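You operate a simulated robot arm through the tools that you are given. There is no shell and no other tool. Be economical: measure what you need, move in short steps, check, and stop when the job is done.

You are at the controls of a simulated two-armed robot. One attempt, no reset.

## Task
Clear the heater's top, then set input to 5 and output to 2.
Fine: the cloth goes on the bar, the flap ends shut, the heater stays switched on; keep clear of the grille: it runs up to 70 C.
Where things are to end (x, y in the base frame): folded cloth within 6 cm of [48, 10].
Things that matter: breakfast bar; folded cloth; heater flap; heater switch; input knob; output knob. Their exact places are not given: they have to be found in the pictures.

Only the result counts: the job must be done as asked and must still hold three seconds after the hand-in. Knocking over, shifting, dropping, spilling or breaking anything else fails it. Flat cloth is picked up by pressing the open fingertips on it (5 to 10 N) and closing them slowly along it; thin cloth reads only 2 to 8 mm in the jaws.

## Robot
Two 7-joint arms with two-finger parallel grippers on one trunk, on a base that drives. Base frame: it is fixed to the floor where the robot stands at the start and does not move with it; the origin is under the middle of the robot, x ahead of it, y to its left, z up. Units: cm, rad, N and s.
The left shoulder is at the start at [6.2, 19.6, 100.4], the right one opposite. With the tool pointing down near the work surface each hand reaches from about 28 to 72 cm from the robot's upright axis, wherever it stands, measured 20 degrees to its own side. Places, roughly: breakfast bar [70, 30, 80]; heater flap [-30, -40, 70]; heater switch [-50, -50, 50]; input knob [-30, -40, 70]; output knob [-40, -40, 70]. Payload 1.57 kg a hand.
The tool frame of a hand sits at the grasp point between the pads (the TCP): z along the fingers, y along the line on which they close. The tips reach 3 cm beyond it. Largest opening 11 cm; finger width 2.4, thickness 1.2; the body of the gripper, 4.8 by 11.2 cm, starts 7.8 cm behind the TCP.
Orientation is that of the tool frame in the base frame, as [roll, pitch, yaw] about the fixed x, y, z axes, in that order (R = Rz(yaw) Ry(pitch) Rx(roll)). With the fingers straight down and closing along the base's y, the tool's x points along the base's -x, its y along +y and its z along -z.

## Interface
- The arms move only by the tool nudge_tool. It takes "left_motion", "right_motion" or both (then of equal length, played together; a hand with none holds still); each is a list of rows, each a list of 3 entries, a list of its own where there are three numbers: the turn, a rotation vector about the tool's x, y, z in units of 8 degrees (1.0 is 8 degrees), then the shift along the tool's x, y, z in units of 50 mm (1.0 is 50 mm), then the gripper command, from -1 (shut) to 1 (fully open), values between in proportion. In form: [[[wx, wy, wz], [dx, dy, dz], jaw], ...]. A call has 1 to 8 rows; each row shifts and turns the commanded pose from where the row before left it, along the tool's axes as they then stand. A call with a number of a shift or a turn outside -1 to 1 is refused whole. Rows are played at 5 a second. More than 5 cm and 0.15 rad between two rows, or a gripper value outside its range, and nothing of the call is played. Where a pose cannot be reached the arm comes as near as it can. A force on the tool above 90 N (or 10 N above the force at the start of the call, whichever is more), or a blocked arm, ends the call early, and 0.2 s more pass. Each finger travels about 7.2 cm/s and halts on what it meets, pressing with about 33 N; the grip force reading is that of the motor and also rises with nothing between the fingers. The clock runs only during rows and for 0.2 s after the last one: add rows that do not move to give the fingers time. It gives the time, the measured TCP pose, the force on the tool (base axes), the opening and the grip force at its end, in the units of the frame above (readings bear some noise), with the torque about the TCP (base axes, N m) and any sound that the robot's microphone picked up, and new pictures: "views" is both (left out), scene, wrist or none (wrist: the cameras of the hands that moved).
- Cameras (640 x 400 px; columns grow to the right, rows downward): "scene" is now at [7.3, -5.16, 158.32]; the picture's right is [-0.79, -0.61, 0.00], its down [-0.56, 0.73, -0.40] and it looks along [0.25, -0.32, -0.91] (base axes); focal length 284 px, centre (320, 200). "left" rides on the left gripper at [7, -1.6, -14.1] in its tool frame; the picture's right is [0.23, 0.97, 0.00], its down [-0.85, 0.20, -0.48] and it looks along [-0.47, 0.11, 0.88] (tool axes); focal length 222 px, centre (320, 200). "right" rides on the right gripper at [7, 1.6, -14.1] in its tool frame; the picture's right is [-0.23, 0.97, 0.00], its down [-0.85, -0.20, -0.48] and it looks along [-0.47, -0.11, 0.88] (tool axes); focal length 222 px, centre (320, 200).
- move_column(by): slides the trunk up (or, below 0, down) by that many cm; the arms and the scene camera ride with it, the base frame stays. It gives what a move gives, with no picture.
- roll_base(legs): drives the robot by 1 to 6 legs, each [ahead, left, turn to the left] in cm, cm and rad, along the robot's own axes; the way and the turn of a leg run together, so that a leg with both is an arc; at most 150 cm and 3.142 rad a leg. The arms and the cameras ride along, it lands a little off, and it stops where it bumps. It gives what a move gives, and a new picture of the scene camera.
- head_to(pan, tilt): turns the head with the scene camera to pan (to the left, within 1.501 rad either way) and tilt (down, from -0.506 to 1.204), counted from straight ahead of the robot. It gives what a move gives, and a new picture of the scene camera.
- probe_pixels(camera, pixels): for up to 12 pixels [column, row] of the newest picture of that camera ("zoom" is the newest enlarged one), the place [x, y, z] in the base frame of the surface seen there, good to about 0.2 cm, but the place of the scene camera against the robot may be out by one fixed shift of up to 1.8 cm in any direction. The clock stands still meanwhile.
- enlarge(camera, box): a new picture of the part [left, top, right, bottom] of that camera's present view, enlarged. The clock stands still meanwhile.
- job_done(): hands the job in; it is judged then, once.

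Keep the steps short. Do not move on a guess: measure, check each grasp and each placing, and mend mistakes. In all there are 80 turns and 260 pictures (those below and enlarged ones count). Leave the grippers open and the arms clear of the work at the hand-in unless told otherwise, and finish with a single line.

The tools are called as a command line: name --argument value ..., lists and objects as JSON in quotes. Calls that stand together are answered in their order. nudge_tool: Moves the arms, as the interface text tells. Its arguments: {"type":"object","properties":{"left_motion":{"type":"array","items":{"type":"array"}},"right_motion":{"type":"array","items":{"type":"array"}},"views":{"type":"string","enum":["both","scene","wrist","none"]}},"required":[]} The other tools are called the same way: move_column (by) slides the trunk up or down; roll_base (legs) drives the base; head_to (pan, tilt) turns the head that bears the scene camera; probe_pixels (camera, pixels) gives the place of the surface under pixels of a picture; enlarge (camera, box) takes an enlarged picture of a part of a camera's view; job_done () hands the job in.

At the start:

```text
clock: 0.0
left_eef_pos: [44.38, -8.01, 99.28]
left_tcp_rot: [3.139, -0.001, -3.141]
left_contact_force: [0.3, 0.1, 0.3]
left_moment: [0.0, -0.02, 0.0]
left_finger_gap: 11.01
left_finger_force: 0.0
right_eef_pos: [30.38, -42.07, 99.09]
right_tcp_rot: [3.14, -0.001, -3.14]
right_contact_force: [0.0, -0.4, 0.3]
right_moment: [0.0, -0.01, 0.0]
right_finger_gap: 11.01
right_finger_force: 0.1
trunk travel left (down, up): [-60.0, 39.0]
robot x, y, heading: [0.27, -0.03, 0.003]
head pan, tilt: [-0.916, 1.152]
```

scene: 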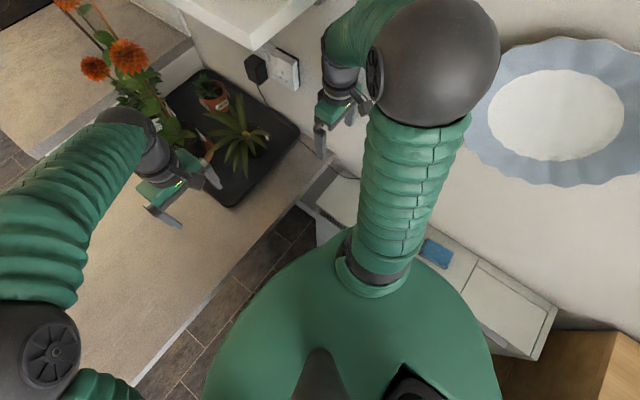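
right: 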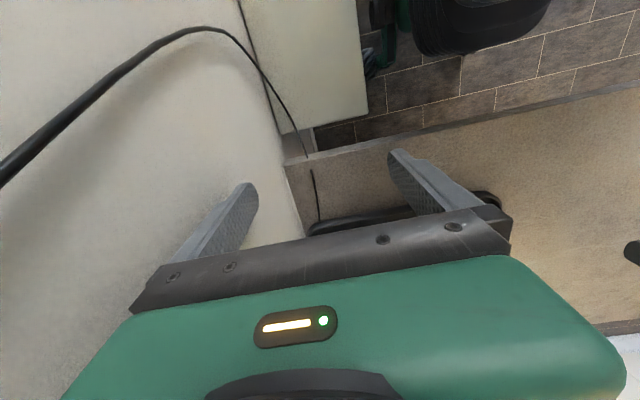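
left: 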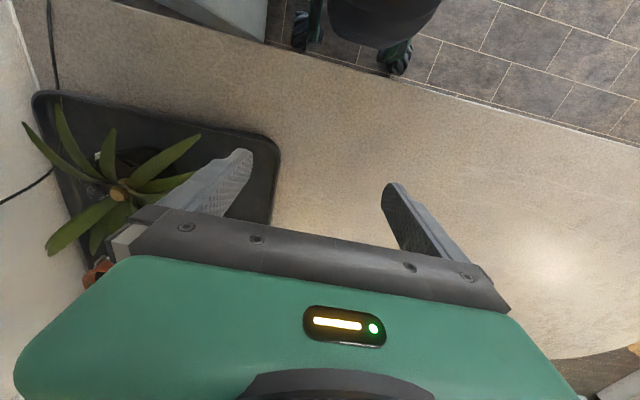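

I see a long pale box (likely the heater) at right with a blue thing near (438,252). I turn the head farther right to see it.

head_to --pan -1.5 --tilt 0.9

```text
clock: 1.0
left_eef_pos: [44.29, -8.0, 99.36]
left_tcp_rot: [-3.141, 0.001, 3.141]
left_contact_force: [-0.1, -0.2, 0.5]
left_moment: [-0.03, -0.02, 0.02]
left_finger_gap: 10.98
left_finger_force: 0.1
right_eef_pos: [30.33, -42.06, 99.23]
right_tcp_rot: [-3.141, 0.001, -3.141]
right_contact_force: [0.1, 0.3, 0.6]
right_moment: [0.01, 0.01, 0.01]
right_finger_gap: 10.98
right_finger_force: 0.2
trunk travel left (down, up): [-60.0, 39.0]
robot x, y, heading: [0.2, -0.04, 0.0]
head pan, tilt: [-1.499, 0.901]
```

scene: 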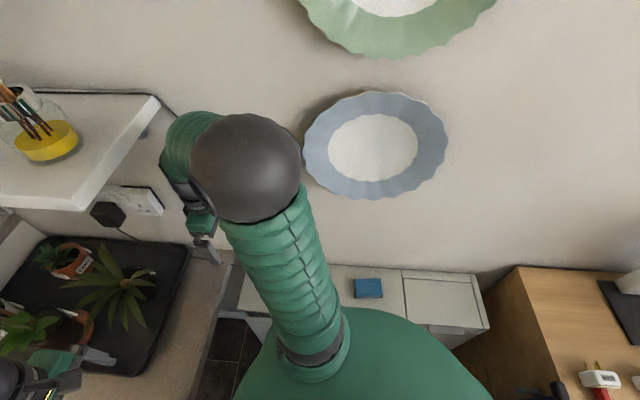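

enlarge --camera "scene" --box '[220, 240, 540, 400]'

probe_pixels --camera "scene" --pixels '[[368, 288], [355, 280], [383, 297], [404, 275], [475, 278], [486, 326], [408, 322], [342, 270], [240, 290], [460, 345]]'

```text
2.00 times, centred on (380, 320) of scene
```

zoom: 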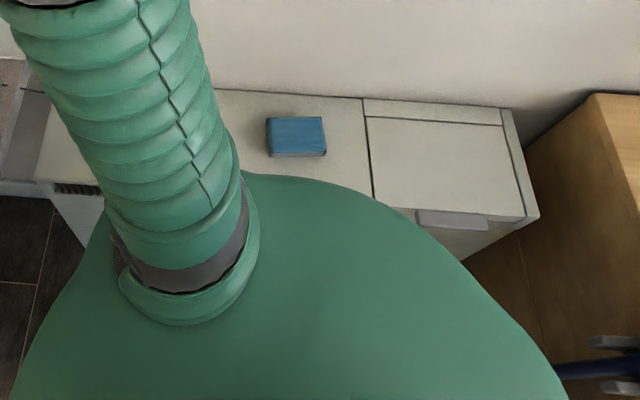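

```text
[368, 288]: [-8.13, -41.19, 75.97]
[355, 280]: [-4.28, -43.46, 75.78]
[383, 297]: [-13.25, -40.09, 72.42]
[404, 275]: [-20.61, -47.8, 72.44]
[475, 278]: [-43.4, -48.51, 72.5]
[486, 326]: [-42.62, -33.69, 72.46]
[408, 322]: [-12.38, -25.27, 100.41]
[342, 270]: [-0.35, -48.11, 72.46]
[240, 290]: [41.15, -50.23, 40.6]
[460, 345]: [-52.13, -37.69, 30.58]
```

The heater top is at z≈72.5 with the blue cloth on it and the flap at right. I look around to see the free floor and the bar.

head_to --pan 0.0 --tilt 0.8

head_to --pan 1.2 --tilt 0.7

```text
clock: 2.6
left_eef_pos: [44.2, -8.0, 99.33]
left_tcp_rot: [3.142, -0.001, 3.14]
left_contact_force: [-0.3, -0.1, 0.1]
left_moment: [-0.01, 0.02, -0.02]
left_finger_gap: 11.01
left_finger_force: 0.0
right_eef_pos: [30.34, -42.16, 99.27]
right_tcp_rot: [3.142, 0.0, -3.141]
right_contact_force: [-0.5, 0.4, 0.2]
right_moment: [0.01, 0.0, 0.02]
right_finger_gap: 11.0
right_finger_force: 0.1
trunk travel left (down, up): [-60.0, 39.0]
robot x, y, heading: [0.28, -0.14, -0.001]
head pan, tilt: [0.0, 0.799]
```

scene: 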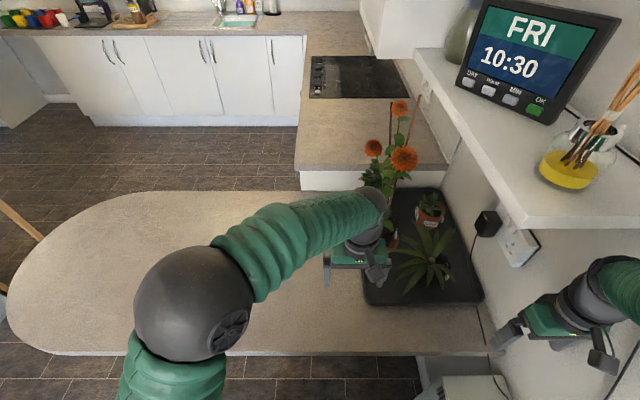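

```text
clock: 4.0
left_eef_pos: [44.2, -7.96, 99.42]
left_tcp_rot: [-3.141, 0.0, 3.141]
left_contact_force: [0.1, -0.5, 0.4]
left_moment: [-0.04, -0.02, 0.0]
left_finger_gap: 11.0
left_finger_force: 0.0
right_eef_pos: [30.43, -41.98, 99.18]
right_tcp_rot: [-3.141, -0.002, -3.141]
right_contact_force: [-0.3, -0.5, -0.3]
right_moment: [0.02, -0.03, 0.0]
right_finger_gap: 10.98
right_finger_force: 0.1
trunk travel left (down, up): [-60.0, 39.0]
robot x, y, heading: [0.13, -0.05, 0.004]
head pan, tilt: [1.201, 0.7]
```

scene: 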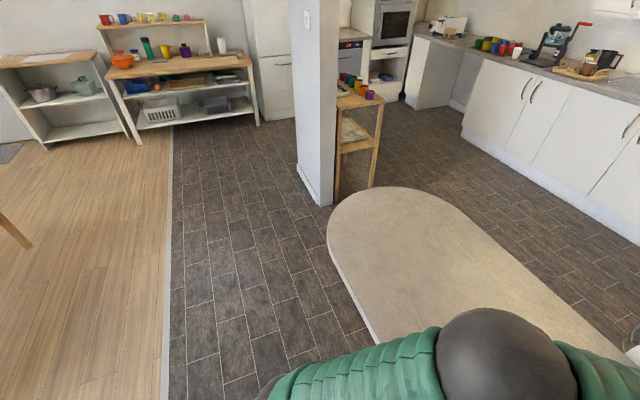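

I look down in front to measure the bar's near edge and the drop spot.

head_to --pan 0.3 --tilt 1.1

```text
clock: 5.2
left_eef_pos: [44.3, -8.0, 99.39]
left_tcp_rot: [-3.141, 0.001, -3.14]
left_contact_force: [-0.3, 0.5, -0.6]
left_moment: [0.02, 0.02, -0.02]
left_finger_gap: 10.99
left_finger_force: 0.1
right_eef_pos: [30.52, -42.02, 99.17]
right_tcp_rot: [-3.141, 0.001, 3.141]
right_contact_force: [0.0, 0.1, 0.3]
right_moment: [-0.01, 0.0, 0.0]
right_finger_gap: 11.0
right_finger_force: 0.1
trunk travel left (down, up): [-60.0, 39.0]
robot x, y, heading: [0.37, -0.36, 0.001]
head pan, tilt: [0.3, 1.1]
```

scene: 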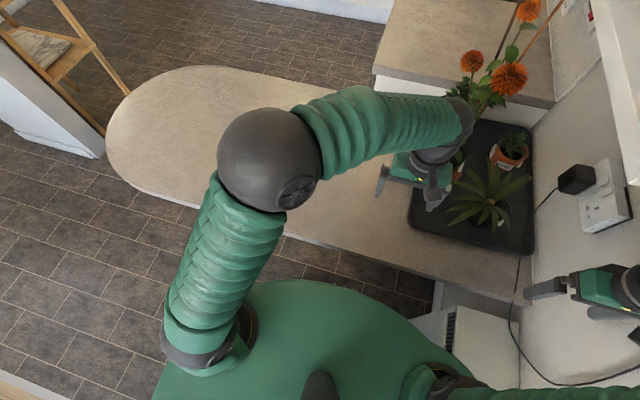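

probe_pixels --camera "scene" --pixels '[[360, 262], [480, 290], [160, 195], [410, 215], [345, 200], [375, 220], [200, 80], [520, 200], [600, 60], [450, 350], [525, 78]]'

```text
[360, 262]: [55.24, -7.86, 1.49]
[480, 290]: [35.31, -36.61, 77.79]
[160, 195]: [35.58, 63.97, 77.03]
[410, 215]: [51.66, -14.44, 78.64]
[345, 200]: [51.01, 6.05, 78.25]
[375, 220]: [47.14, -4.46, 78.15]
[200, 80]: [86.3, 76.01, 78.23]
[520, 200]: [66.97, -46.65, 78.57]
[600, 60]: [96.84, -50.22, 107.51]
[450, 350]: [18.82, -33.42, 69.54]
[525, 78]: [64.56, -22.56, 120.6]
```

Bar top z≈78, near edge x≈35; the drop place is free. I drive 35 cm left for room, then turn right to face the heater.

roll_base --legs '[[0, 35, 0], [0, 0, -1.571]]'

head_to --pan 0.0 --tilt 0.8

```text
clock: 11.3
left_eef_pos: [-8.8, -8.78, 99.41]
left_tcp_rot: [3.141, 0.001, 1.553]
left_contact_force: [-0.1, -0.3, -0.4]
left_moment: [0.01, 0.01, 0.04]
left_finger_gap: 11.0
left_finger_force: 0.0
right_eef_pos: [-42.63, 5.8, 99.16]
right_tcp_rot: [3.141, 0.001, 1.554]
right_contact_force: [-0.2, 0.3, 0.6]
right_moment: [-0.02, 0.03, 0.04]
right_finger_gap: 10.98
right_finger_force: 0.0
trunk travel left (down, up): [-60.0, 39.0]
robot x, y, heading: [0.14, 35.34, -1.586]
head pan, tilt: [0.3, 1.1]
```

scene: 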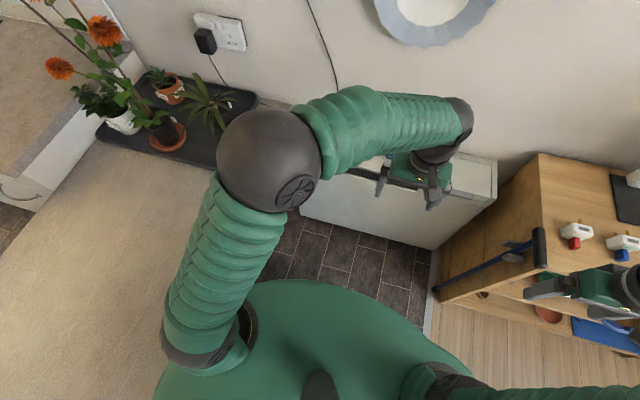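

```text
clock: 12.2
left_eef_pos: [-8.78, -8.63, 99.4]
left_tcp_rot: [3.141, -0.001, 1.553]
left_contact_force: [-0.2, 0.3, 0.7]
left_moment: [0.03, -0.04, 0.03]
left_finger_gap: 10.97
left_finger_force: 0.2
right_eef_pos: [-42.63, 5.83, 99.16]
right_tcp_rot: [3.142, 0.0, 1.555]
right_contact_force: [-0.5, 0.5, 0.5]
right_moment: [0.0, -0.01, -0.02]
right_finger_gap: 10.99
right_finger_force: 0.0
trunk travel left (down, up): [-60.0, 39.0]
robot x, y, heading: [-0.06, 35.57, -1.585]
head pan, tilt: [0.0, 0.799]
```

scene: 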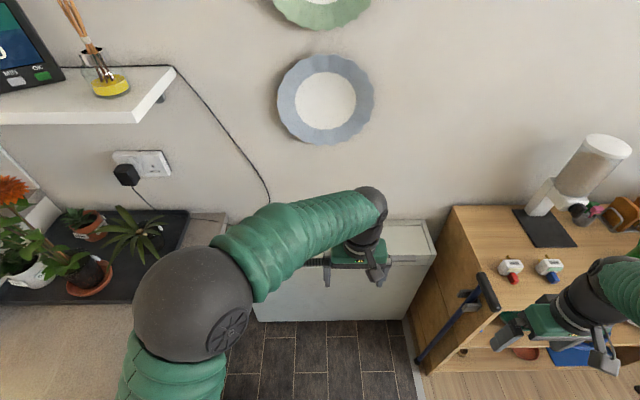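

A desk and a leaning blue-handled tool stand at right, near where the right hand will go. I measure these and the heater.

probe_pixels --camera "scene" --pixels '[[488, 290], [420, 360], [470, 312], [455, 208], [500, 240], [510, 268], [600, 150], [432, 255], [260, 300], [410, 310], [230, 225], [417, 270]]'

enlarge --camera "scene" --box '[220, 180, 540, 380]'

```text
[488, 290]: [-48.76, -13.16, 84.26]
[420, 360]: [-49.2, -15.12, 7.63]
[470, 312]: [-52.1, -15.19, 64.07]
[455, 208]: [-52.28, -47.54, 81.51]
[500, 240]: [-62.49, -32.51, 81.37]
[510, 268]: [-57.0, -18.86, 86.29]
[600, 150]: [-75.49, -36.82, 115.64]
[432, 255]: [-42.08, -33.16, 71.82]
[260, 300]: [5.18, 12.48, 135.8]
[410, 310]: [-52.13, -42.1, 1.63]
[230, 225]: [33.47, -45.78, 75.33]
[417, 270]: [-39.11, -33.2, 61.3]
```

```text
2.00 times, centred on (380, 280) of scene
```

zoom: 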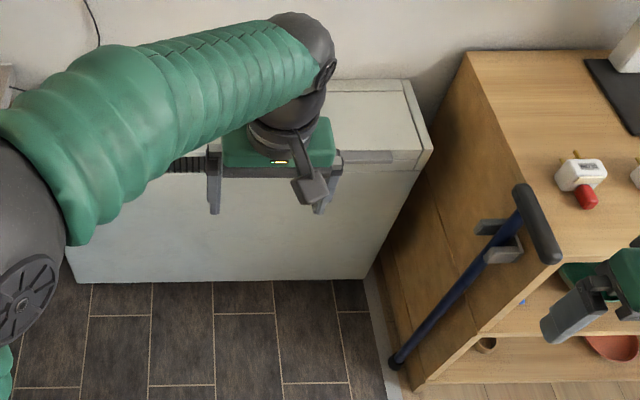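

The cane top is at z≈86, below the hands at 96+. I drive ahead 24 cm toward the heater.

roll_base --legs '[[24, 0, 0.015]]'

head_to --pan -0.3 --tilt 1.1

enlarge --camera "left" --box '[0, 0, 640, 400]'

```text
clock: 13.9
left_eef_pos: [-8.38, -32.8, 99.42]
left_tcp_rot: [3.139, 0.002, 1.568]
left_contact_force: [-0.3, 0.2, -0.2]
left_moment: [0.04, -0.04, -0.01]
left_finger_gap: 11.01
left_finger_force: 0.2
right_eef_pos: [-42.18, -18.79, 99.12]
right_tcp_rot: [-3.141, 0.001, 1.569]
right_contact_force: [0.1, -0.5, 0.0]
right_moment: [0.0, -0.01, -0.01]
right_finger_gap: 10.99
right_finger_force: 0.1
trunk travel left (down, up): [-60.0, 39.0]
robot x, y, heading: [-0.18, 11.6, -1.574]
head pan, tilt: [0.0, 0.799]
```

scene: 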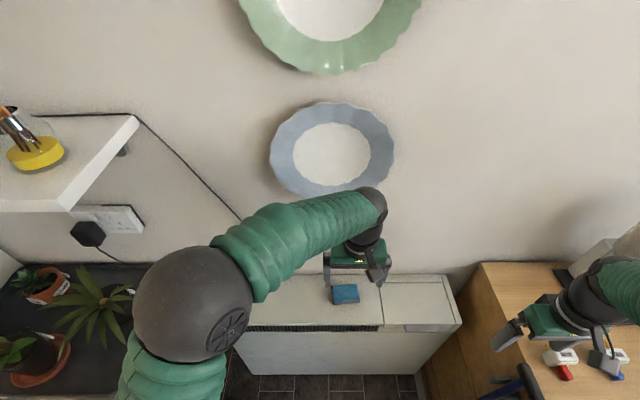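

```text
clock: 14.7
left_eef_pos: [-8.35, -32.82, 99.31]
left_tcp_rot: [-3.14, 0.0, 1.568]
left_contact_force: [-0.3, 0.3, 0.0]
left_moment: [0.02, -0.01, -0.01]
left_finger_gap: 10.98
left_finger_force: 0.1
right_eef_pos: [-42.24, -18.87, 99.18]
right_tcp_rot: [-3.141, 0.002, 1.568]
right_contact_force: [-1.1, 0.9, -0.4]
right_moment: [0.02, -0.01, 0.02]
right_finger_gap: 10.98
right_finger_force: 0.2
trunk travel left (down, up): [-60.0, 39.0]
robot x, y, heading: [-0.01, 11.27, -1.573]
head pan, tilt: [-0.3, 1.1]
```

scene: 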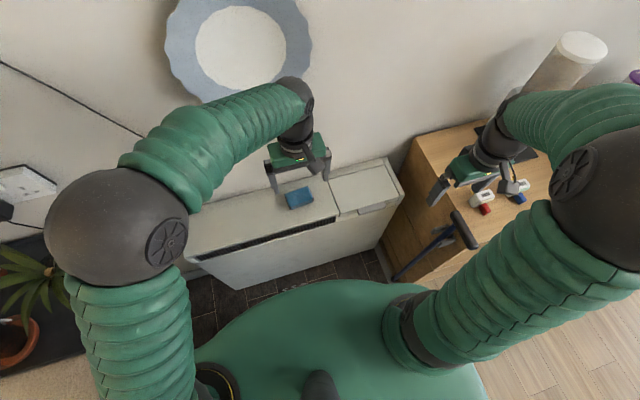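

```text
1.00 times, centred on (320, 200) of left (not enlarged: the box is as wide or as high as the picture)
```

zoom: 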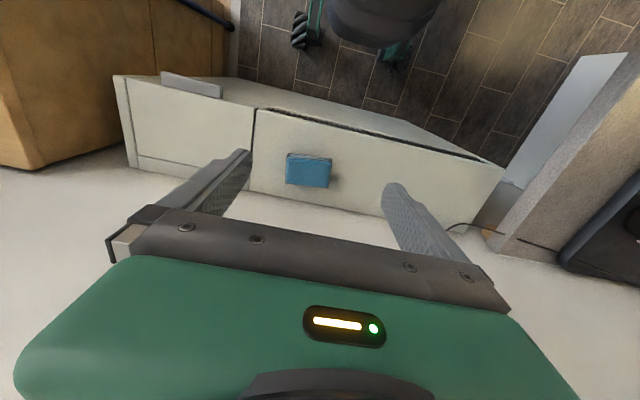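

I measure the cloth with the hand camera (corners around (290,155)-(330,187)), and the flap and grille.

probe_pixels --camera "left" --pixels '[[289, 155], [330, 159], [327, 186], [287, 181], [308, 170], [270, 150], [256, 112], [162, 74], [221, 92], [120, 79], [330, 200], [300, 118]]'

enlarge --camera "left" --box '[100, 50, 420, 250]'

```text
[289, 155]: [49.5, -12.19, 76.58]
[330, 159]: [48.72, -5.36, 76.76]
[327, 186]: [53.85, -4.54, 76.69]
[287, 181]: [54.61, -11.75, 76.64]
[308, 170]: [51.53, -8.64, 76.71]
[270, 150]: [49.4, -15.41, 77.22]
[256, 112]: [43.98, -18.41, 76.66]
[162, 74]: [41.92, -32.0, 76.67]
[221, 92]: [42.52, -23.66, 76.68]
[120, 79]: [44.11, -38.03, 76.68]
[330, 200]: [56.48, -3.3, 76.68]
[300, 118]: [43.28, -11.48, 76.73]
```

```text
2.00 times, centred on (260, 150) of left
```

zoom: 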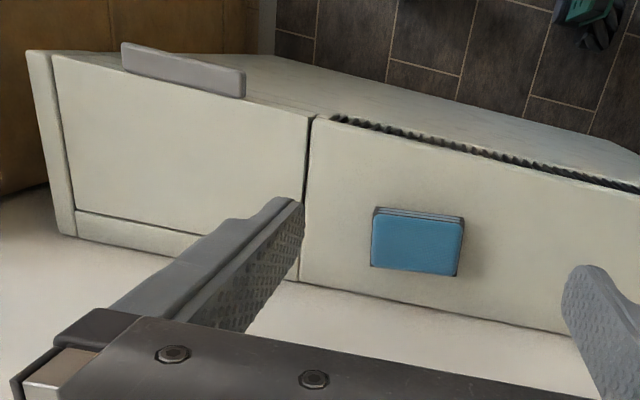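

The left probe used the old picture; I probe the fresh enlarged one.

probe_pixels --camera "zoom" --pixels '[[377, 215], [462, 222], [455, 273], [373, 264], [415, 240], [345, 240], [240, 75], [125, 65], [308, 118], [470, 255], [345, 118], [70, 215]]'

```text
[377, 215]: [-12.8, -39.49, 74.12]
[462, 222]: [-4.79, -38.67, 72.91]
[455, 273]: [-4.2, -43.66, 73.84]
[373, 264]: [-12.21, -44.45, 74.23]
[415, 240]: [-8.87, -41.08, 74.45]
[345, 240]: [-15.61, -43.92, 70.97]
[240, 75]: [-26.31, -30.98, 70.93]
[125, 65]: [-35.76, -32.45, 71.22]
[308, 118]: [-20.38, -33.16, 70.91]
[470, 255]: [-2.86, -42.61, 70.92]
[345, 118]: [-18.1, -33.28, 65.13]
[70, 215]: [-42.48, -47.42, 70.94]
```

Cloth: centre ≈(-8.5,-41.5), top z 74.4, heater top z 71.0, turned about 5°. The left hand goes over it and partly down.

nudge_tool --left_motion '[[[0, 0, -0.35], [-0.9, 0, 0], 1], [[0, 0, -0.35], [-0.86, -0.03, 0], 1], [[0, 0, 0], [0, 0, 1], 1], [[0, 0, 0], [0, 0, 1], 1], [[0, 0, 0], [0, 0, 1], 1], [[0, 0, 0], [0, 0, 0], 1], [[0, 0, 0], [0, 0, 0], 1]]' --views "both"

```text
clock: 16.3
left_eef_pos: [-8.15, -41.93, 84.49]
left_tcp_rot: [-3.139, -0.002, 1.665]
left_contact_force: [0.2, -0.4, 0.4]
left_moment: [0.03, 0.0, 0.0]
left_finger_gap: 10.99
left_finger_force: 0.0
right_eef_pos: [-42.23, -18.78, 99.24]
right_tcp_rot: [-3.142, -0.002, 1.568]
right_contact_force: [0.4, -0.3, -0.4]
right_moment: [0.06, 0.05, -0.02]
right_finger_gap: 11.0
right_finger_force: 0.1
trunk travel left (down, up): [-60.0, 39.0]
robot x, y, heading: [-0.38, 11.53, -1.571]
head pan, tilt: [-0.3, 1.1]
```

scene: 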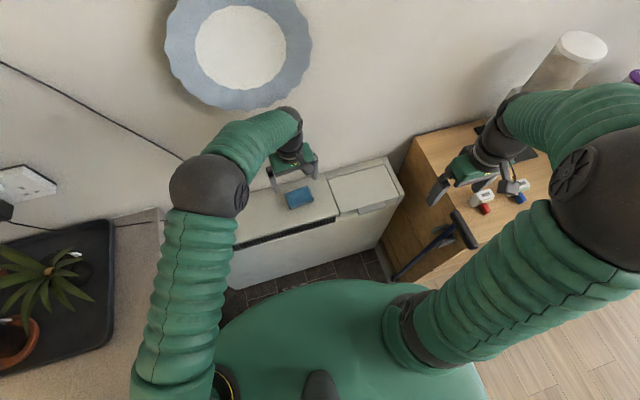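
left: 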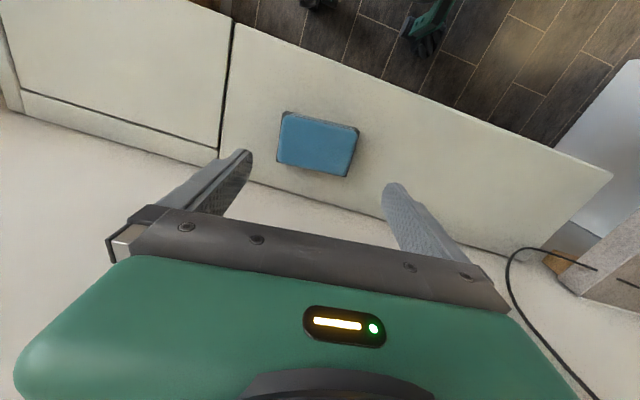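

probe_pixels --camera "left" --pixels '[[284, 114], [357, 131], [347, 175], [278, 161], [318, 143]]'

```text
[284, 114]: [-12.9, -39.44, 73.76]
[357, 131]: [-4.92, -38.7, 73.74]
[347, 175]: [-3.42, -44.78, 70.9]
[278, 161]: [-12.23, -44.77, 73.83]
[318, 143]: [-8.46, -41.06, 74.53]
```

The cloth is centred between the fingers. I lower to TCP z≈74.6 and close slowly.

nudge_tool --left_motion '[[[0, 0, 0], [0.04, -0.07, 0.9], 1], [[0, 0, 0], [0, 0, 0.7], 1], [[0, 0, 0], [0, 0, 0.38], 1], [[0, 0, 0], [0, 0, 0], 1], [[0, 0, 0], [0, 0, 0], 0.6], [[0, 0, 0], [0, 0, 0], 0.4], [[0, 0, 0], [0, 0, 0], 0.2], [[0, 0, 0], [0, 0, 0], 0.1]]' --views "wrist"

```text
clock: 18.1
left_eef_pos: [-8.79, -41.49, 74.73]
left_tcp_rot: [-3.14, 0.002, 1.668]
left_contact_force: [-0.4, -0.9, 0.0]
left_moment: [-0.03, 0.07, -0.01]
left_finger_gap: 8.38
left_finger_force: 33.0
right_eef_pos: [-42.4, -18.89, 99.2]
right_tcp_rot: [-3.142, 0.001, 1.569]
right_contact_force: [-0.4, 1.1, -0.1]
right_moment: [0.01, 0.0, 0.02]
right_finger_gap: 11.01
right_finger_force: 0.2
trunk travel left (down, up): [-60.0, 39.0]
robot x, y, heading: [0.08, 11.25, -1.569]
head pan, tilt: [-0.3, 1.1]
```

left: 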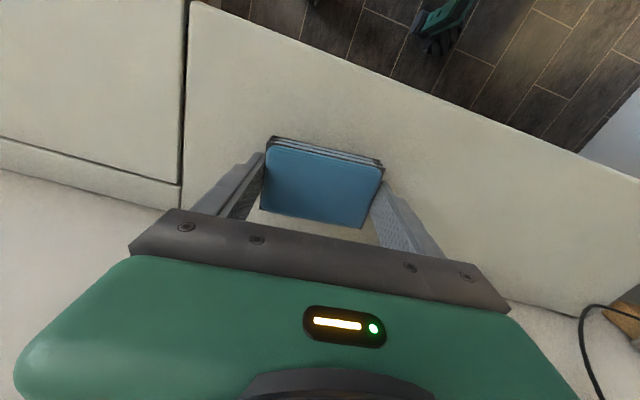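

Gripped at 8.4 cm, 33 N. I lift 5 cm first, then the rest.

nudge_tool --left_motion '[[[0, 0, 0], [0, 0, -0.5], 0], [[0, 0, 0], [0, 0, -0.8], 0], [[0, 0, 0], [0, 0, -1], 0], [[0, 0, 0], [0, 0, -1], 0], [[0, 0, 0], [0.9, 0, -1], 0], [[0, 0, 0], [0.9, 0, -0.6], 0], [[0, 0, 0], [0, 0, 0], 0]]' --views "both"

```text
refused: row 5 steps farther than a row can; nothing moved
```

nudge_tool --left_motion '[[[0, 0, 0], [0, 0, -0.5], 0], [[0, 0, 0], [0, 0, -0.8], 0], [[0, 0, 0], [0, 0, -0.95], 0], [[0, 0, 0], [0, 0, -0.95], 0], [[0, 0, 0], [0, 0, -0.95], 0], [[0, 0, 0], [0.8, 0, -0.4], 0], [[0, 0, 0], [0.8, 0, -0.4], 0], [[0, 0, 0], [0, 0, 0], 0]]' --views "both"

```text
clock: 20.1
left_eef_pos: [-5.65, -35.66, 98.01]
left_tcp_rot: [3.124, -0.01, 1.754]
left_contact_force: [0.7, -0.2, 0.0]
left_moment: [0.0, 0.0, 0.0]
left_finger_gap: 5.49
left_finger_force: 0.1
right_eef_pos: [-42.21, -18.71, 99.32]
right_tcp_rot: [-3.142, 0.001, 1.568]
right_contact_force: [0.5, 0.3, -0.2]
right_moment: [0.0, 0.0, -0.02]
right_finger_gap: 11.01
right_finger_force: 0.0
trunk travel left (down, up): [-60.0, 39.0]
robot x, y, heading: [-0.44, 11.57, -1.575]
head pan, tilt: [-0.3, 1.1]
stopped in row 8 (left hand): the arm was blocked; the commanded pose is now the measured one
```

scene: 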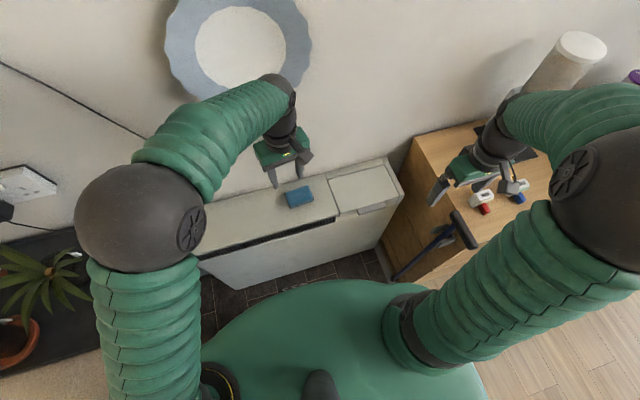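
left: 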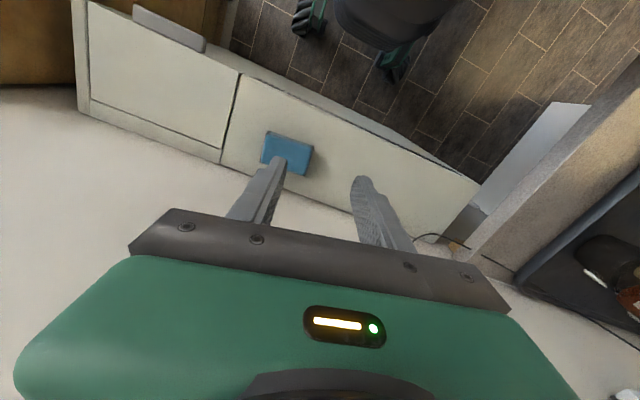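

The cloth slipped out and still lies on the heater. I measure where it is now.

enlarge --camera "left" --box '[180, 80, 400, 220]'

probe_pixels --camera "zoom" --pixels '[[255, 155], [385, 195], [360, 270], [235, 235], [300, 190]]'

```text
2.86 times, centred on (290, 150) of left
```

zoom: 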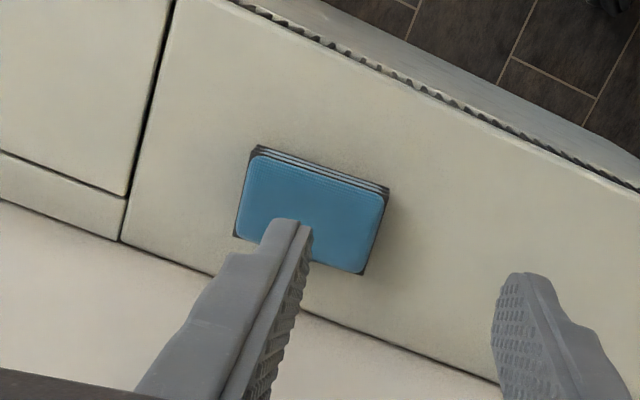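

```text
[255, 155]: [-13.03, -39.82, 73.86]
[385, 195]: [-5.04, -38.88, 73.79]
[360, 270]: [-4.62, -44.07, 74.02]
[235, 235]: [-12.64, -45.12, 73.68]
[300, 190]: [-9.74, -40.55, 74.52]
```

The cloth is where it was, centre ≈(-8.8,-42.0), turned ~7°. I open, go back over it and check just above.

nudge_tool --left_motion '[[[0, 0, 0.46], [-0.6, -0.4, 0], 1], [[0, 0, 0], [-0.57, -0.39, 0], 1], [[0, 0, 0], [0, 0, 0.95], 1], [[0, 0, 0], [0, 0, 0.95], 1], [[0, 0, 0], [0, 0, 0.95], 1], [[0, 0, 0], [0, 0, 0.9], 1], [[0, 0, 0], [0, 0, 0.2], 1], [[0, 0, 0], [0, 0, 0], 1]]' --views "wrist"

```text
clock: 21.9
left_eef_pos: [-8.81, -41.36, 78.27]
left_tcp_rot: [3.129, -0.007, 1.683]
left_contact_force: [0.5, 0.5, 0.2]
left_moment: [0.0, -0.01, 0.02]
left_finger_gap: 10.99
left_finger_force: 0.1
right_eef_pos: [-42.26, -18.89, 99.32]
right_tcp_rot: [-3.141, 0.002, 1.57]
right_contact_force: [0.3, -0.2, 0.2]
right_moment: [-0.02, 0.0, 0.01]
right_finger_gap: 11.0
right_finger_force: 0.1
trunk travel left (down, up): [-60.0, 39.0]
robot x, y, heading: [-0.56, 11.35, -1.578]
head pan, tilt: [-0.3, 1.1]
```

left: 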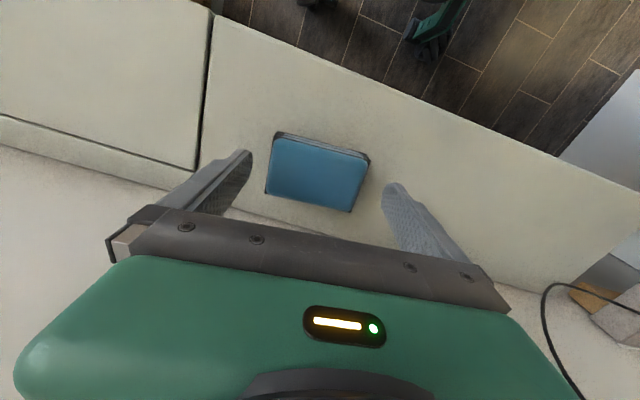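

I lower so the tips almost touch the top, close firmly, and lift just 1 cm slowly to test.

nudge_tool --left_motion '[[[0, 0, 0], [-0.12, 0, 0.5], 1], [[0, 0, 0], [0, 0, 0.34], 1], [[0, 0, 0], [0, 0, 0], 0.6], [[0, 0, 0], [0, 0, 0], 0.3], [[0, 0, 0], [0, 0, 0], -0.3], [[0, 0, 0], [0, 0, 0], -0.3], [[0, 0, 0], [0, 0, -0.1], -0.3], [[0, 0, 0], [0, 0, -0.1], -0.3]]' --views "wrist"

```text
clock: 23.7
left_eef_pos: [-8.26, -42.1, 74.72]
left_tcp_rot: [3.125, -0.014, 1.689]
left_contact_force: [-1.7, -1.4, 2.8]
left_moment: [-0.1, 0.21, 0.01]
left_finger_gap: 8.38
left_finger_force: 33.2
right_eef_pos: [-42.26, -18.66, 99.13]
right_tcp_rot: [-3.14, 0.002, 1.567]
right_contact_force: [0.0, 0.2, 0.1]
right_moment: [-0.01, 0.01, -0.01]
right_finger_gap: 11.0
right_finger_force: 0.0
trunk travel left (down, up): [-60.0, 39.0]
robot x, y, heading: [0.17, 11.3, -1.571]
head pan, tilt: [-0.3, 1.1]
```

left: 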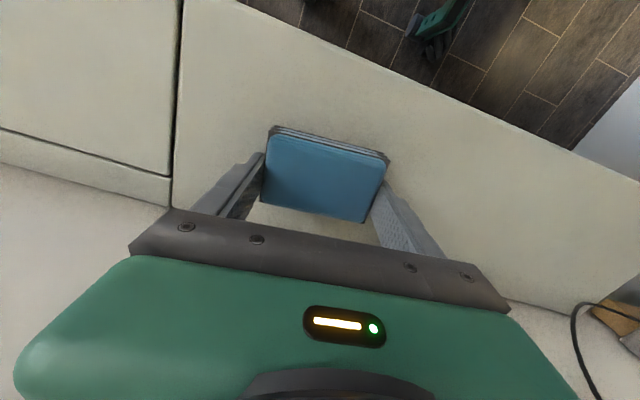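

Held at 8.4 cm. I lift slowly 6 cm more and look.

nudge_tool --left_motion '[[[0, 0, 0], [0, 0, -0.1], -0.3], [[0, 0, 0], [0, 0, -0.1], -0.3], [[0, 0, 0], [0, 0, -0.15], -0.3], [[0, 0, 0], [0, 0, -0.15], -0.3], [[0, 0, 0], [0, 0, -0.2], -0.3], [[0, 0, 0], [0, 0, -0.2], -0.3], [[0, 0, 0], [0, 0, -0.2], -0.3], [[0, 0, 0], [0, 0, 0], -0.3]]' --views "wrist"

```text
clock: 25.5
left_eef_pos: [-8.65, -41.98, 80.57]
left_tcp_rot: [3.128, -0.012, 1.683]
left_contact_force: [-1.0, 0.0, 0.7]
left_moment: [0.01, 0.02, 0.03]
left_finger_gap: 8.38
left_finger_force: 33.3
right_eef_pos: [-42.23, -18.72, 99.32]
right_tcp_rot: [-3.141, 0.001, 1.57]
right_contact_force: [0.4, -0.4, 0.2]
right_moment: [0.02, 0.02, -0.01]
right_finger_gap: 10.98
right_finger_force: 0.2
trunk travel left (down, up): [-60.0, 39.0]
robot x, y, heading: [-0.47, 11.44, -1.573]
head pan, tilt: [-0.3, 1.1]
```

left: 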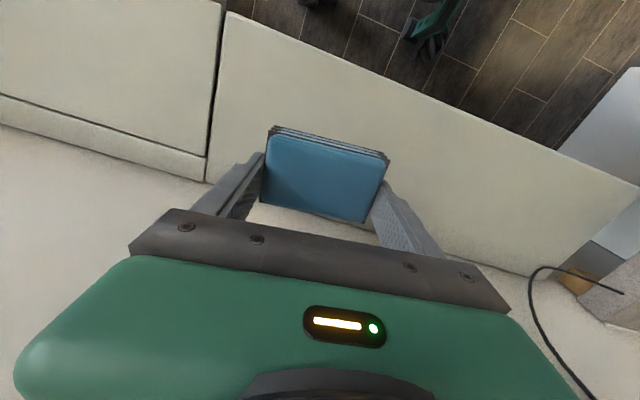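

Now held firmly. I lift 16 cm more, gently.

nudge_tool --left_motion '[[[0, 0, 0.1], [0, 0, -0.4], -0.3], [[0, 0, 0.1], [0, 0, -0.4], -0.3], [[0, 0, 0.1], [0, 0, -0.4], -0.3], [[0, 0, 0.1], [0, 0, -0.4], -0.3], [[0, 0, 0.1], [0, 0, -0.4], -0.3], [[0, 0, 0.1], [0, 0, -0.4], -0.3], [[0, 0, 0.1], [0, 0, -0.4], -0.3], [[0, 0, 0], [0, 0, -0.4], -0.3]]' --views "both"

```text
clock: 27.3
left_eef_pos: [-9.35, -42.18, 96.85]
left_tcp_rot: [3.132, -0.01, 1.577]
left_contact_force: [0.3, 0.9, 0.0]
left_moment: [0.02, 0.0, 0.0]
left_finger_gap: 8.4
left_finger_force: 32.6
right_eef_pos: [-42.21, -18.7, 99.3]
right_tcp_rot: [-3.14, 0.001, 1.569]
right_contact_force: [0.2, -0.9, 0.4]
right_moment: [-0.01, -0.05, -0.02]
right_finger_gap: 10.98
right_finger_force: 0.0
trunk travel left (down, up): [-60.0, 39.0]
robot x, y, heading: [-0.64, 11.13, -1.573]
head pan, tilt: [-0.3, 1.1]
```

scene: 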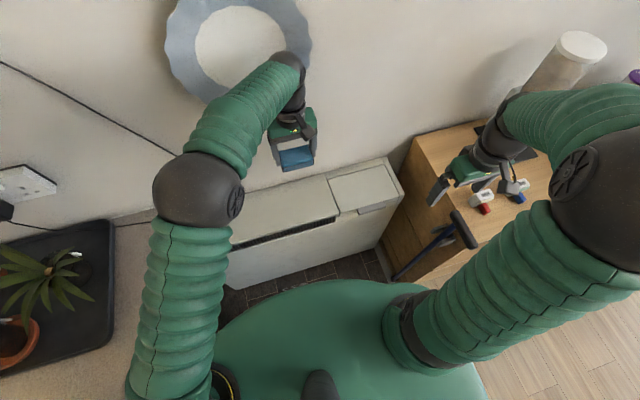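
left: 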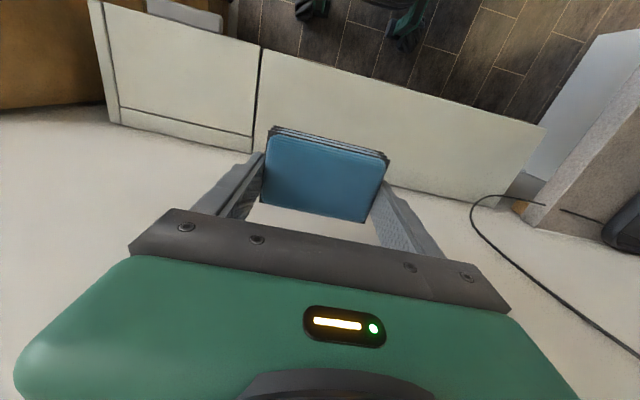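

Cloth is held high. I back off 26 cm, turn left to face the bar, and then side-step so the hand sits over [48,10].

roll_base --legs '[[-26, 0, 0], [0, 0, 1.573]]'

head_to --pan -0.1 --tilt 1.0

```text
clock: 33.1
left_eef_pos: [53.88, 29.95, 96.74]
left_tcp_rot: [3.129, -0.011, -3.103]
left_contact_force: [0.7, -0.3, -1.0]
left_moment: [-0.02, 0.02, -0.04]
left_finger_gap: 8.35
left_finger_force: 33.6
right_eef_pos: [31.3, -3.77, 99.31]
right_tcp_rot: [-3.14, 0.001, -3.114]
right_contact_force: [0.0, 0.0, 0.4]
right_moment: [0.01, 0.02, -0.03]
right_finger_gap: 10.99
right_finger_force: 0.0
trunk travel left (down, up): [-60.0, 39.0]
robot x, y, heading: [-0.05, 37.81, 0.022]
head pan, tilt: [-0.3, 1.1]
```

scene: 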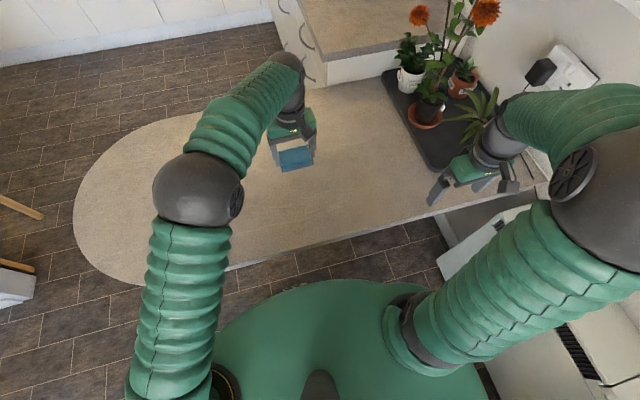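

```text
clock: 33.8
left_eef_pos: [53.74, 30.13, 96.69]
left_tcp_rot: [3.128, -0.011, -3.103]
left_contact_force: [0.4, -0.2, -0.2]
left_moment: [0.01, -0.01, -0.02]
left_finger_gap: 8.39
left_finger_force: 32.7
right_eef_pos: [31.2, -3.6, 99.44]
right_tcp_rot: [-3.14, 0.003, -3.115]
right_contact_force: [0.1, -0.4, 0.6]
right_moment: [-0.01, -0.01, -0.02]
right_finger_gap: 11.02
right_finger_force: 0.0
trunk travel left (down, up): [-60.0, 39.0]
robot x, y, heading: [-0.26, 37.53, 0.028]
head pan, tilt: [-0.099, 1.0]
```

scene: 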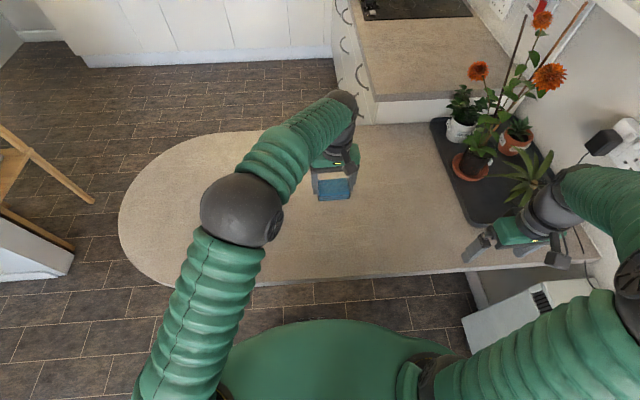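

I shift the base 20 cm right and 6 cm back.

roll_base --legs '[[-6, -20, -0.025]]'

enlarge --camera "left" --box '[0, 0, 640, 400]'

probe_pixels --camera "zoom" --pixels '[[300, 100], [230, 140], [420, 160], [325, 180]]'

```text
clock: 35.5
left_eef_pos: [47.92, 8.73, 96.77]
left_tcp_rot: [3.137, -0.011, -3.13]
left_contact_force: [0.5, 0.4, -0.9]
left_moment: [0.02, -0.02, 0.0]
left_finger_gap: 8.37
left_finger_force: 33.2
right_eef_pos: [24.34, -24.41, 99.61]
right_tcp_rot: [-3.134, 0.001, 3.141]
right_contact_force: [-0.4, -0.2, 0.5]
right_moment: [0.02, 0.03, 0.0]
right_finger_gap: 11.01
right_finger_force: 0.0
trunk travel left (down, up): [-60.0, 39.0]
robot x, y, heading: [-5.51, 17.1, -0.005]
head pan, tilt: [-0.099, 1.0]
```

scene: 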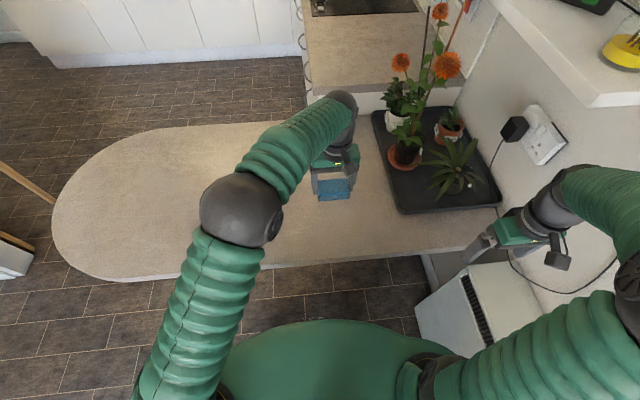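

```text
1.00 times, centred on (320, 200) of left (not enlarged: the box is as wide or as high as the picture)
```

zoom: 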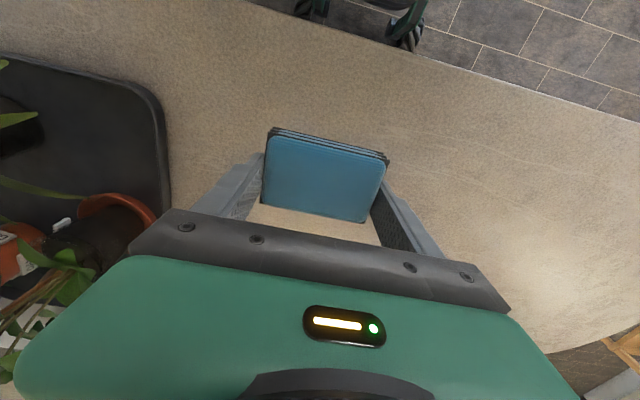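

```text
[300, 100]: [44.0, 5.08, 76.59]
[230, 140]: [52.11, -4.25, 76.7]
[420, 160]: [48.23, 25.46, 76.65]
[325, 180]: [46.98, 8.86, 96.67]
```

The spot is clear, bar top z 76.7. I move 1.2 cm left and lower to just above the surface.

nudge_tool --left_motion '[[[0, 0, 0], [0, 0.25, 0.3], -0.3], [[0, 0, 0], [0, 0, 0.5], -0.3], [[0, 0, 0], [0, 0, 0.6], -0.3], [[0, 0, 0], [0, 0, 0.6], -0.3], [[0, 0, 0], [0, 0, 0.6], -0.3], [[0, 0, 0], [0, 0, 0.4], -0.3], [[0, 0, 0], [0, 0, 0.2], -0.3], [[0, 0, 0], [0, 0, 0], -0.3]]' --views "wrist"

```text
clock: 37.3
left_eef_pos: [47.61, 9.93, 80.91]
left_tcp_rot: [3.131, -0.009, -3.129]
left_contact_force: [0.4, -0.3, 0.3]
left_moment: [-0.07, 0.0, 0.01]
left_finger_gap: 8.4
left_finger_force: 33.0
right_eef_pos: [24.21, -24.69, 99.3]
right_tcp_rot: [-3.137, 0.003, -3.14]
right_contact_force: [0.3, 0.0, -0.9]
right_moment: [-0.02, 0.0, 0.01]
right_finger_gap: 11.0
right_finger_force: 0.0
trunk travel left (down, up): [-60.0, 39.0]
robot x, y, heading: [-5.59, 16.84, 0.001]
head pan, tilt: [-0.099, 1.0]
```

left: 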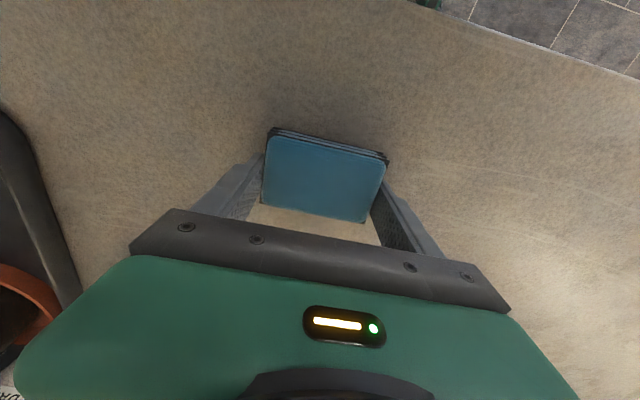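

Not touching yet (z 80.9). I lower in small steps.

nudge_tool --left_motion '[[[0, 0, 0], [0, 0, 0.08], -0.3], [[0, 0, 0], [0, 0, 0.06], -0.3], [[0, 0, 0], [0, 0, 0.06], -0.3], [[0, 0, 0], [0, 0, 0.0], -0.3]]' --views "none"

```text
clock: 38.3
left_eef_pos: [47.65, 9.74, 80.27]
left_tcp_rot: [3.136, -0.002, -3.132]
left_contact_force: [2.7, 4.3, 25.4]
left_moment: [-0.93, -0.07, 0.11]
left_finger_gap: 8.39
left_finger_force: 33.3
right_eef_pos: [24.0, -24.63, 99.5]
right_tcp_rot: [-3.137, 0.005, 3.141]
right_contact_force: [-0.1, 0.7, -0.7]
right_moment: [0.02, 0.01, 0.0]
right_finger_gap: 10.99
right_finger_force: 0.0
trunk travel left (down, up): [-60.0, 39.0]
robot x, y, heading: [-5.64, 16.91, -0.001]
head pan, tilt: [-0.099, 1.0]
```

Contact (25 N up): the cloth is on the bar. I open and rise slowly.

nudge_tool --left_motion '[[[0, 0, 0], [0, 0, -0.04], 0.3], [[0, 0, 0], [0, 0, 0], 0.7], [[0, 0, 0], [0, 0, 0], 1], [[0, 0, 0], [0, 0, 0], 1], [[0, 0, 0], [0, 0, -0.5], 1], [[0, 0, 0], [0, 0, -0.95], 1], [[0, 0, 0], [0, 0, -0.95], 1], [[0, 0, 0], [0, 0, -0.95], 1]]' --views "wrist"

probe_pixels --camera "left" --pixels '[[300, 160]]'

```text
clock: 40.1
left_eef_pos: [47.71, 9.73, 97.07]
left_tcp_rot: [3.131, -0.009, -3.131]
left_contact_force: [-0.6, -0.2, -0.8]
left_moment: [0.0, -0.05, 0.05]
left_finger_gap: 10.99
left_finger_force: 0.0
right_eef_pos: [24.27, -24.68, 99.4]
right_tcp_rot: [-3.137, 0.003, 3.141]
right_contact_force: [-0.1, 0.2, 0.4]
right_moment: [0.0, -0.01, 0.03]
right_finger_gap: 10.99
right_finger_force: 0.1
trunk travel left (down, up): [-60.0, 39.0]
robot x, y, heading: [-5.67, 16.98, -0.001]
head pan, tilt: [-0.099, 1.0]
```

left: 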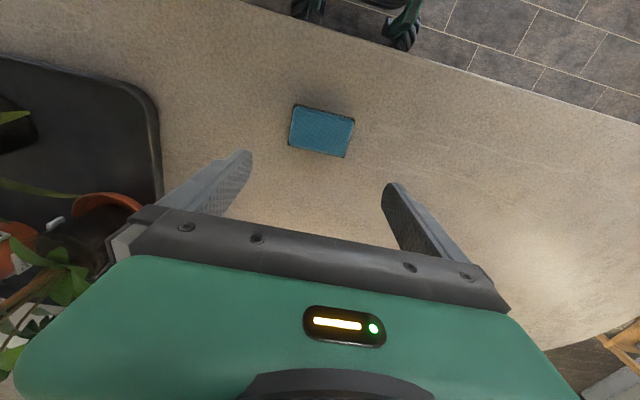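

```text
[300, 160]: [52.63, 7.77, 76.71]
```

Cloth lies at about (48,10). I return to the heater the same way: left 20, turn right, ahead 24.

roll_base --legs '[[0, 20, 0], [0, 0, -1.571], [24, 0, 0]]'

head_to --pan -0.5 --tilt 1.0

```text
clock: 46.9
left_eef_pos: [-10.41, -41.13, 97.14]
left_tcp_rot: [3.135, -0.008, 1.615]
left_contact_force: [-0.1, -0.3, 0.1]
left_moment: [0.01, 0.0, 0.02]
left_finger_gap: 11.0
left_finger_force: 0.1
right_eef_pos: [-45.65, -18.64, 99.42]
right_tcp_rot: [-3.137, 0.003, 1.603]
right_contact_force: [-0.2, -0.1, 0.0]
right_moment: [0.03, 0.01, -0.01]
right_finger_gap: 10.97
right_finger_force: 0.1
trunk travel left (down, up): [-60.0, 39.0]
robot x, y, heading: [-5.24, 12.66, -1.54]
head pan, tilt: [-0.099, 1.0]
```

scene: 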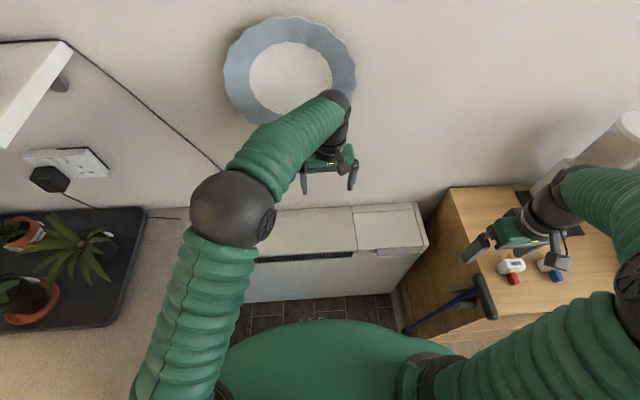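

```text
clock: 47.7
left_eef_pos: [-10.45, -41.25, 97.01]
left_tcp_rot: [3.132, -0.009, 1.613]
left_contact_force: [0.2, -0.5, -0.2]
left_moment: [0.0, -0.04, -0.03]
left_finger_gap: 10.99
left_finger_force: 0.0
right_eef_pos: [-45.48, -18.73, 99.39]
right_tcp_rot: [-3.137, 0.003, 1.604]
right_contact_force: [0.4, -0.4, -0.5]
right_moment: [0.0, 0.01, 0.01]
right_finger_gap: 11.0
right_finger_force: 0.2
trunk travel left (down, up): [-60.0, 39.0]
robot x, y, heading: [-4.6, 12.52, -1.539]
head pan, tilt: [-0.499, 1.0]
```

scene: 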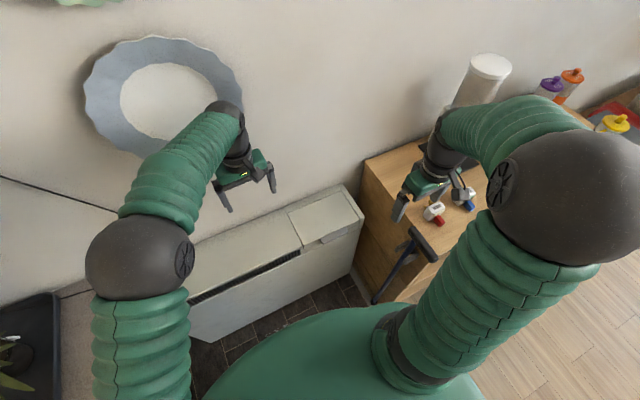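

enlarge --camera "scene" --box '[260, 170, 400, 260]'

probe_pixels --camera "zoom" --pixels '[[310, 315], [375, 320], [440, 250], [380, 300], [410, 280], [150, 190], [380, 100], [460, 240], [290, 350], [390, 300]]'

```text
4.44 times, centred on (330, 215) of scene
```

zoom: 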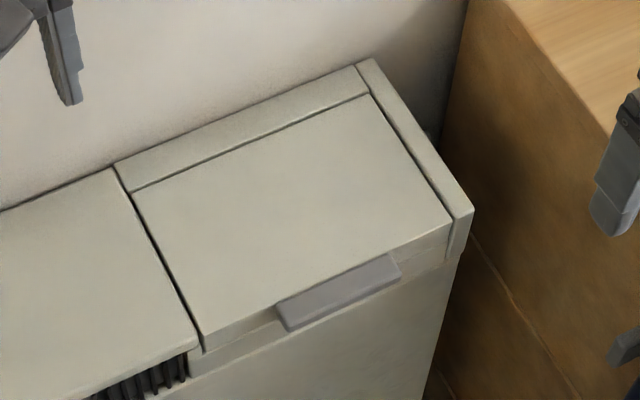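

```text
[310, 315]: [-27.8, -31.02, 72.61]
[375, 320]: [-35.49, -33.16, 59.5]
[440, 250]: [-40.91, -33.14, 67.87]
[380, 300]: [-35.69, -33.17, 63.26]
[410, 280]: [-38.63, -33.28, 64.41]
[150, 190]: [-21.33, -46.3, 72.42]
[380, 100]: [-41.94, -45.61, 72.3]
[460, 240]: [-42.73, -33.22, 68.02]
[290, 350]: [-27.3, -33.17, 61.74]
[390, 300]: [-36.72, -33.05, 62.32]
```

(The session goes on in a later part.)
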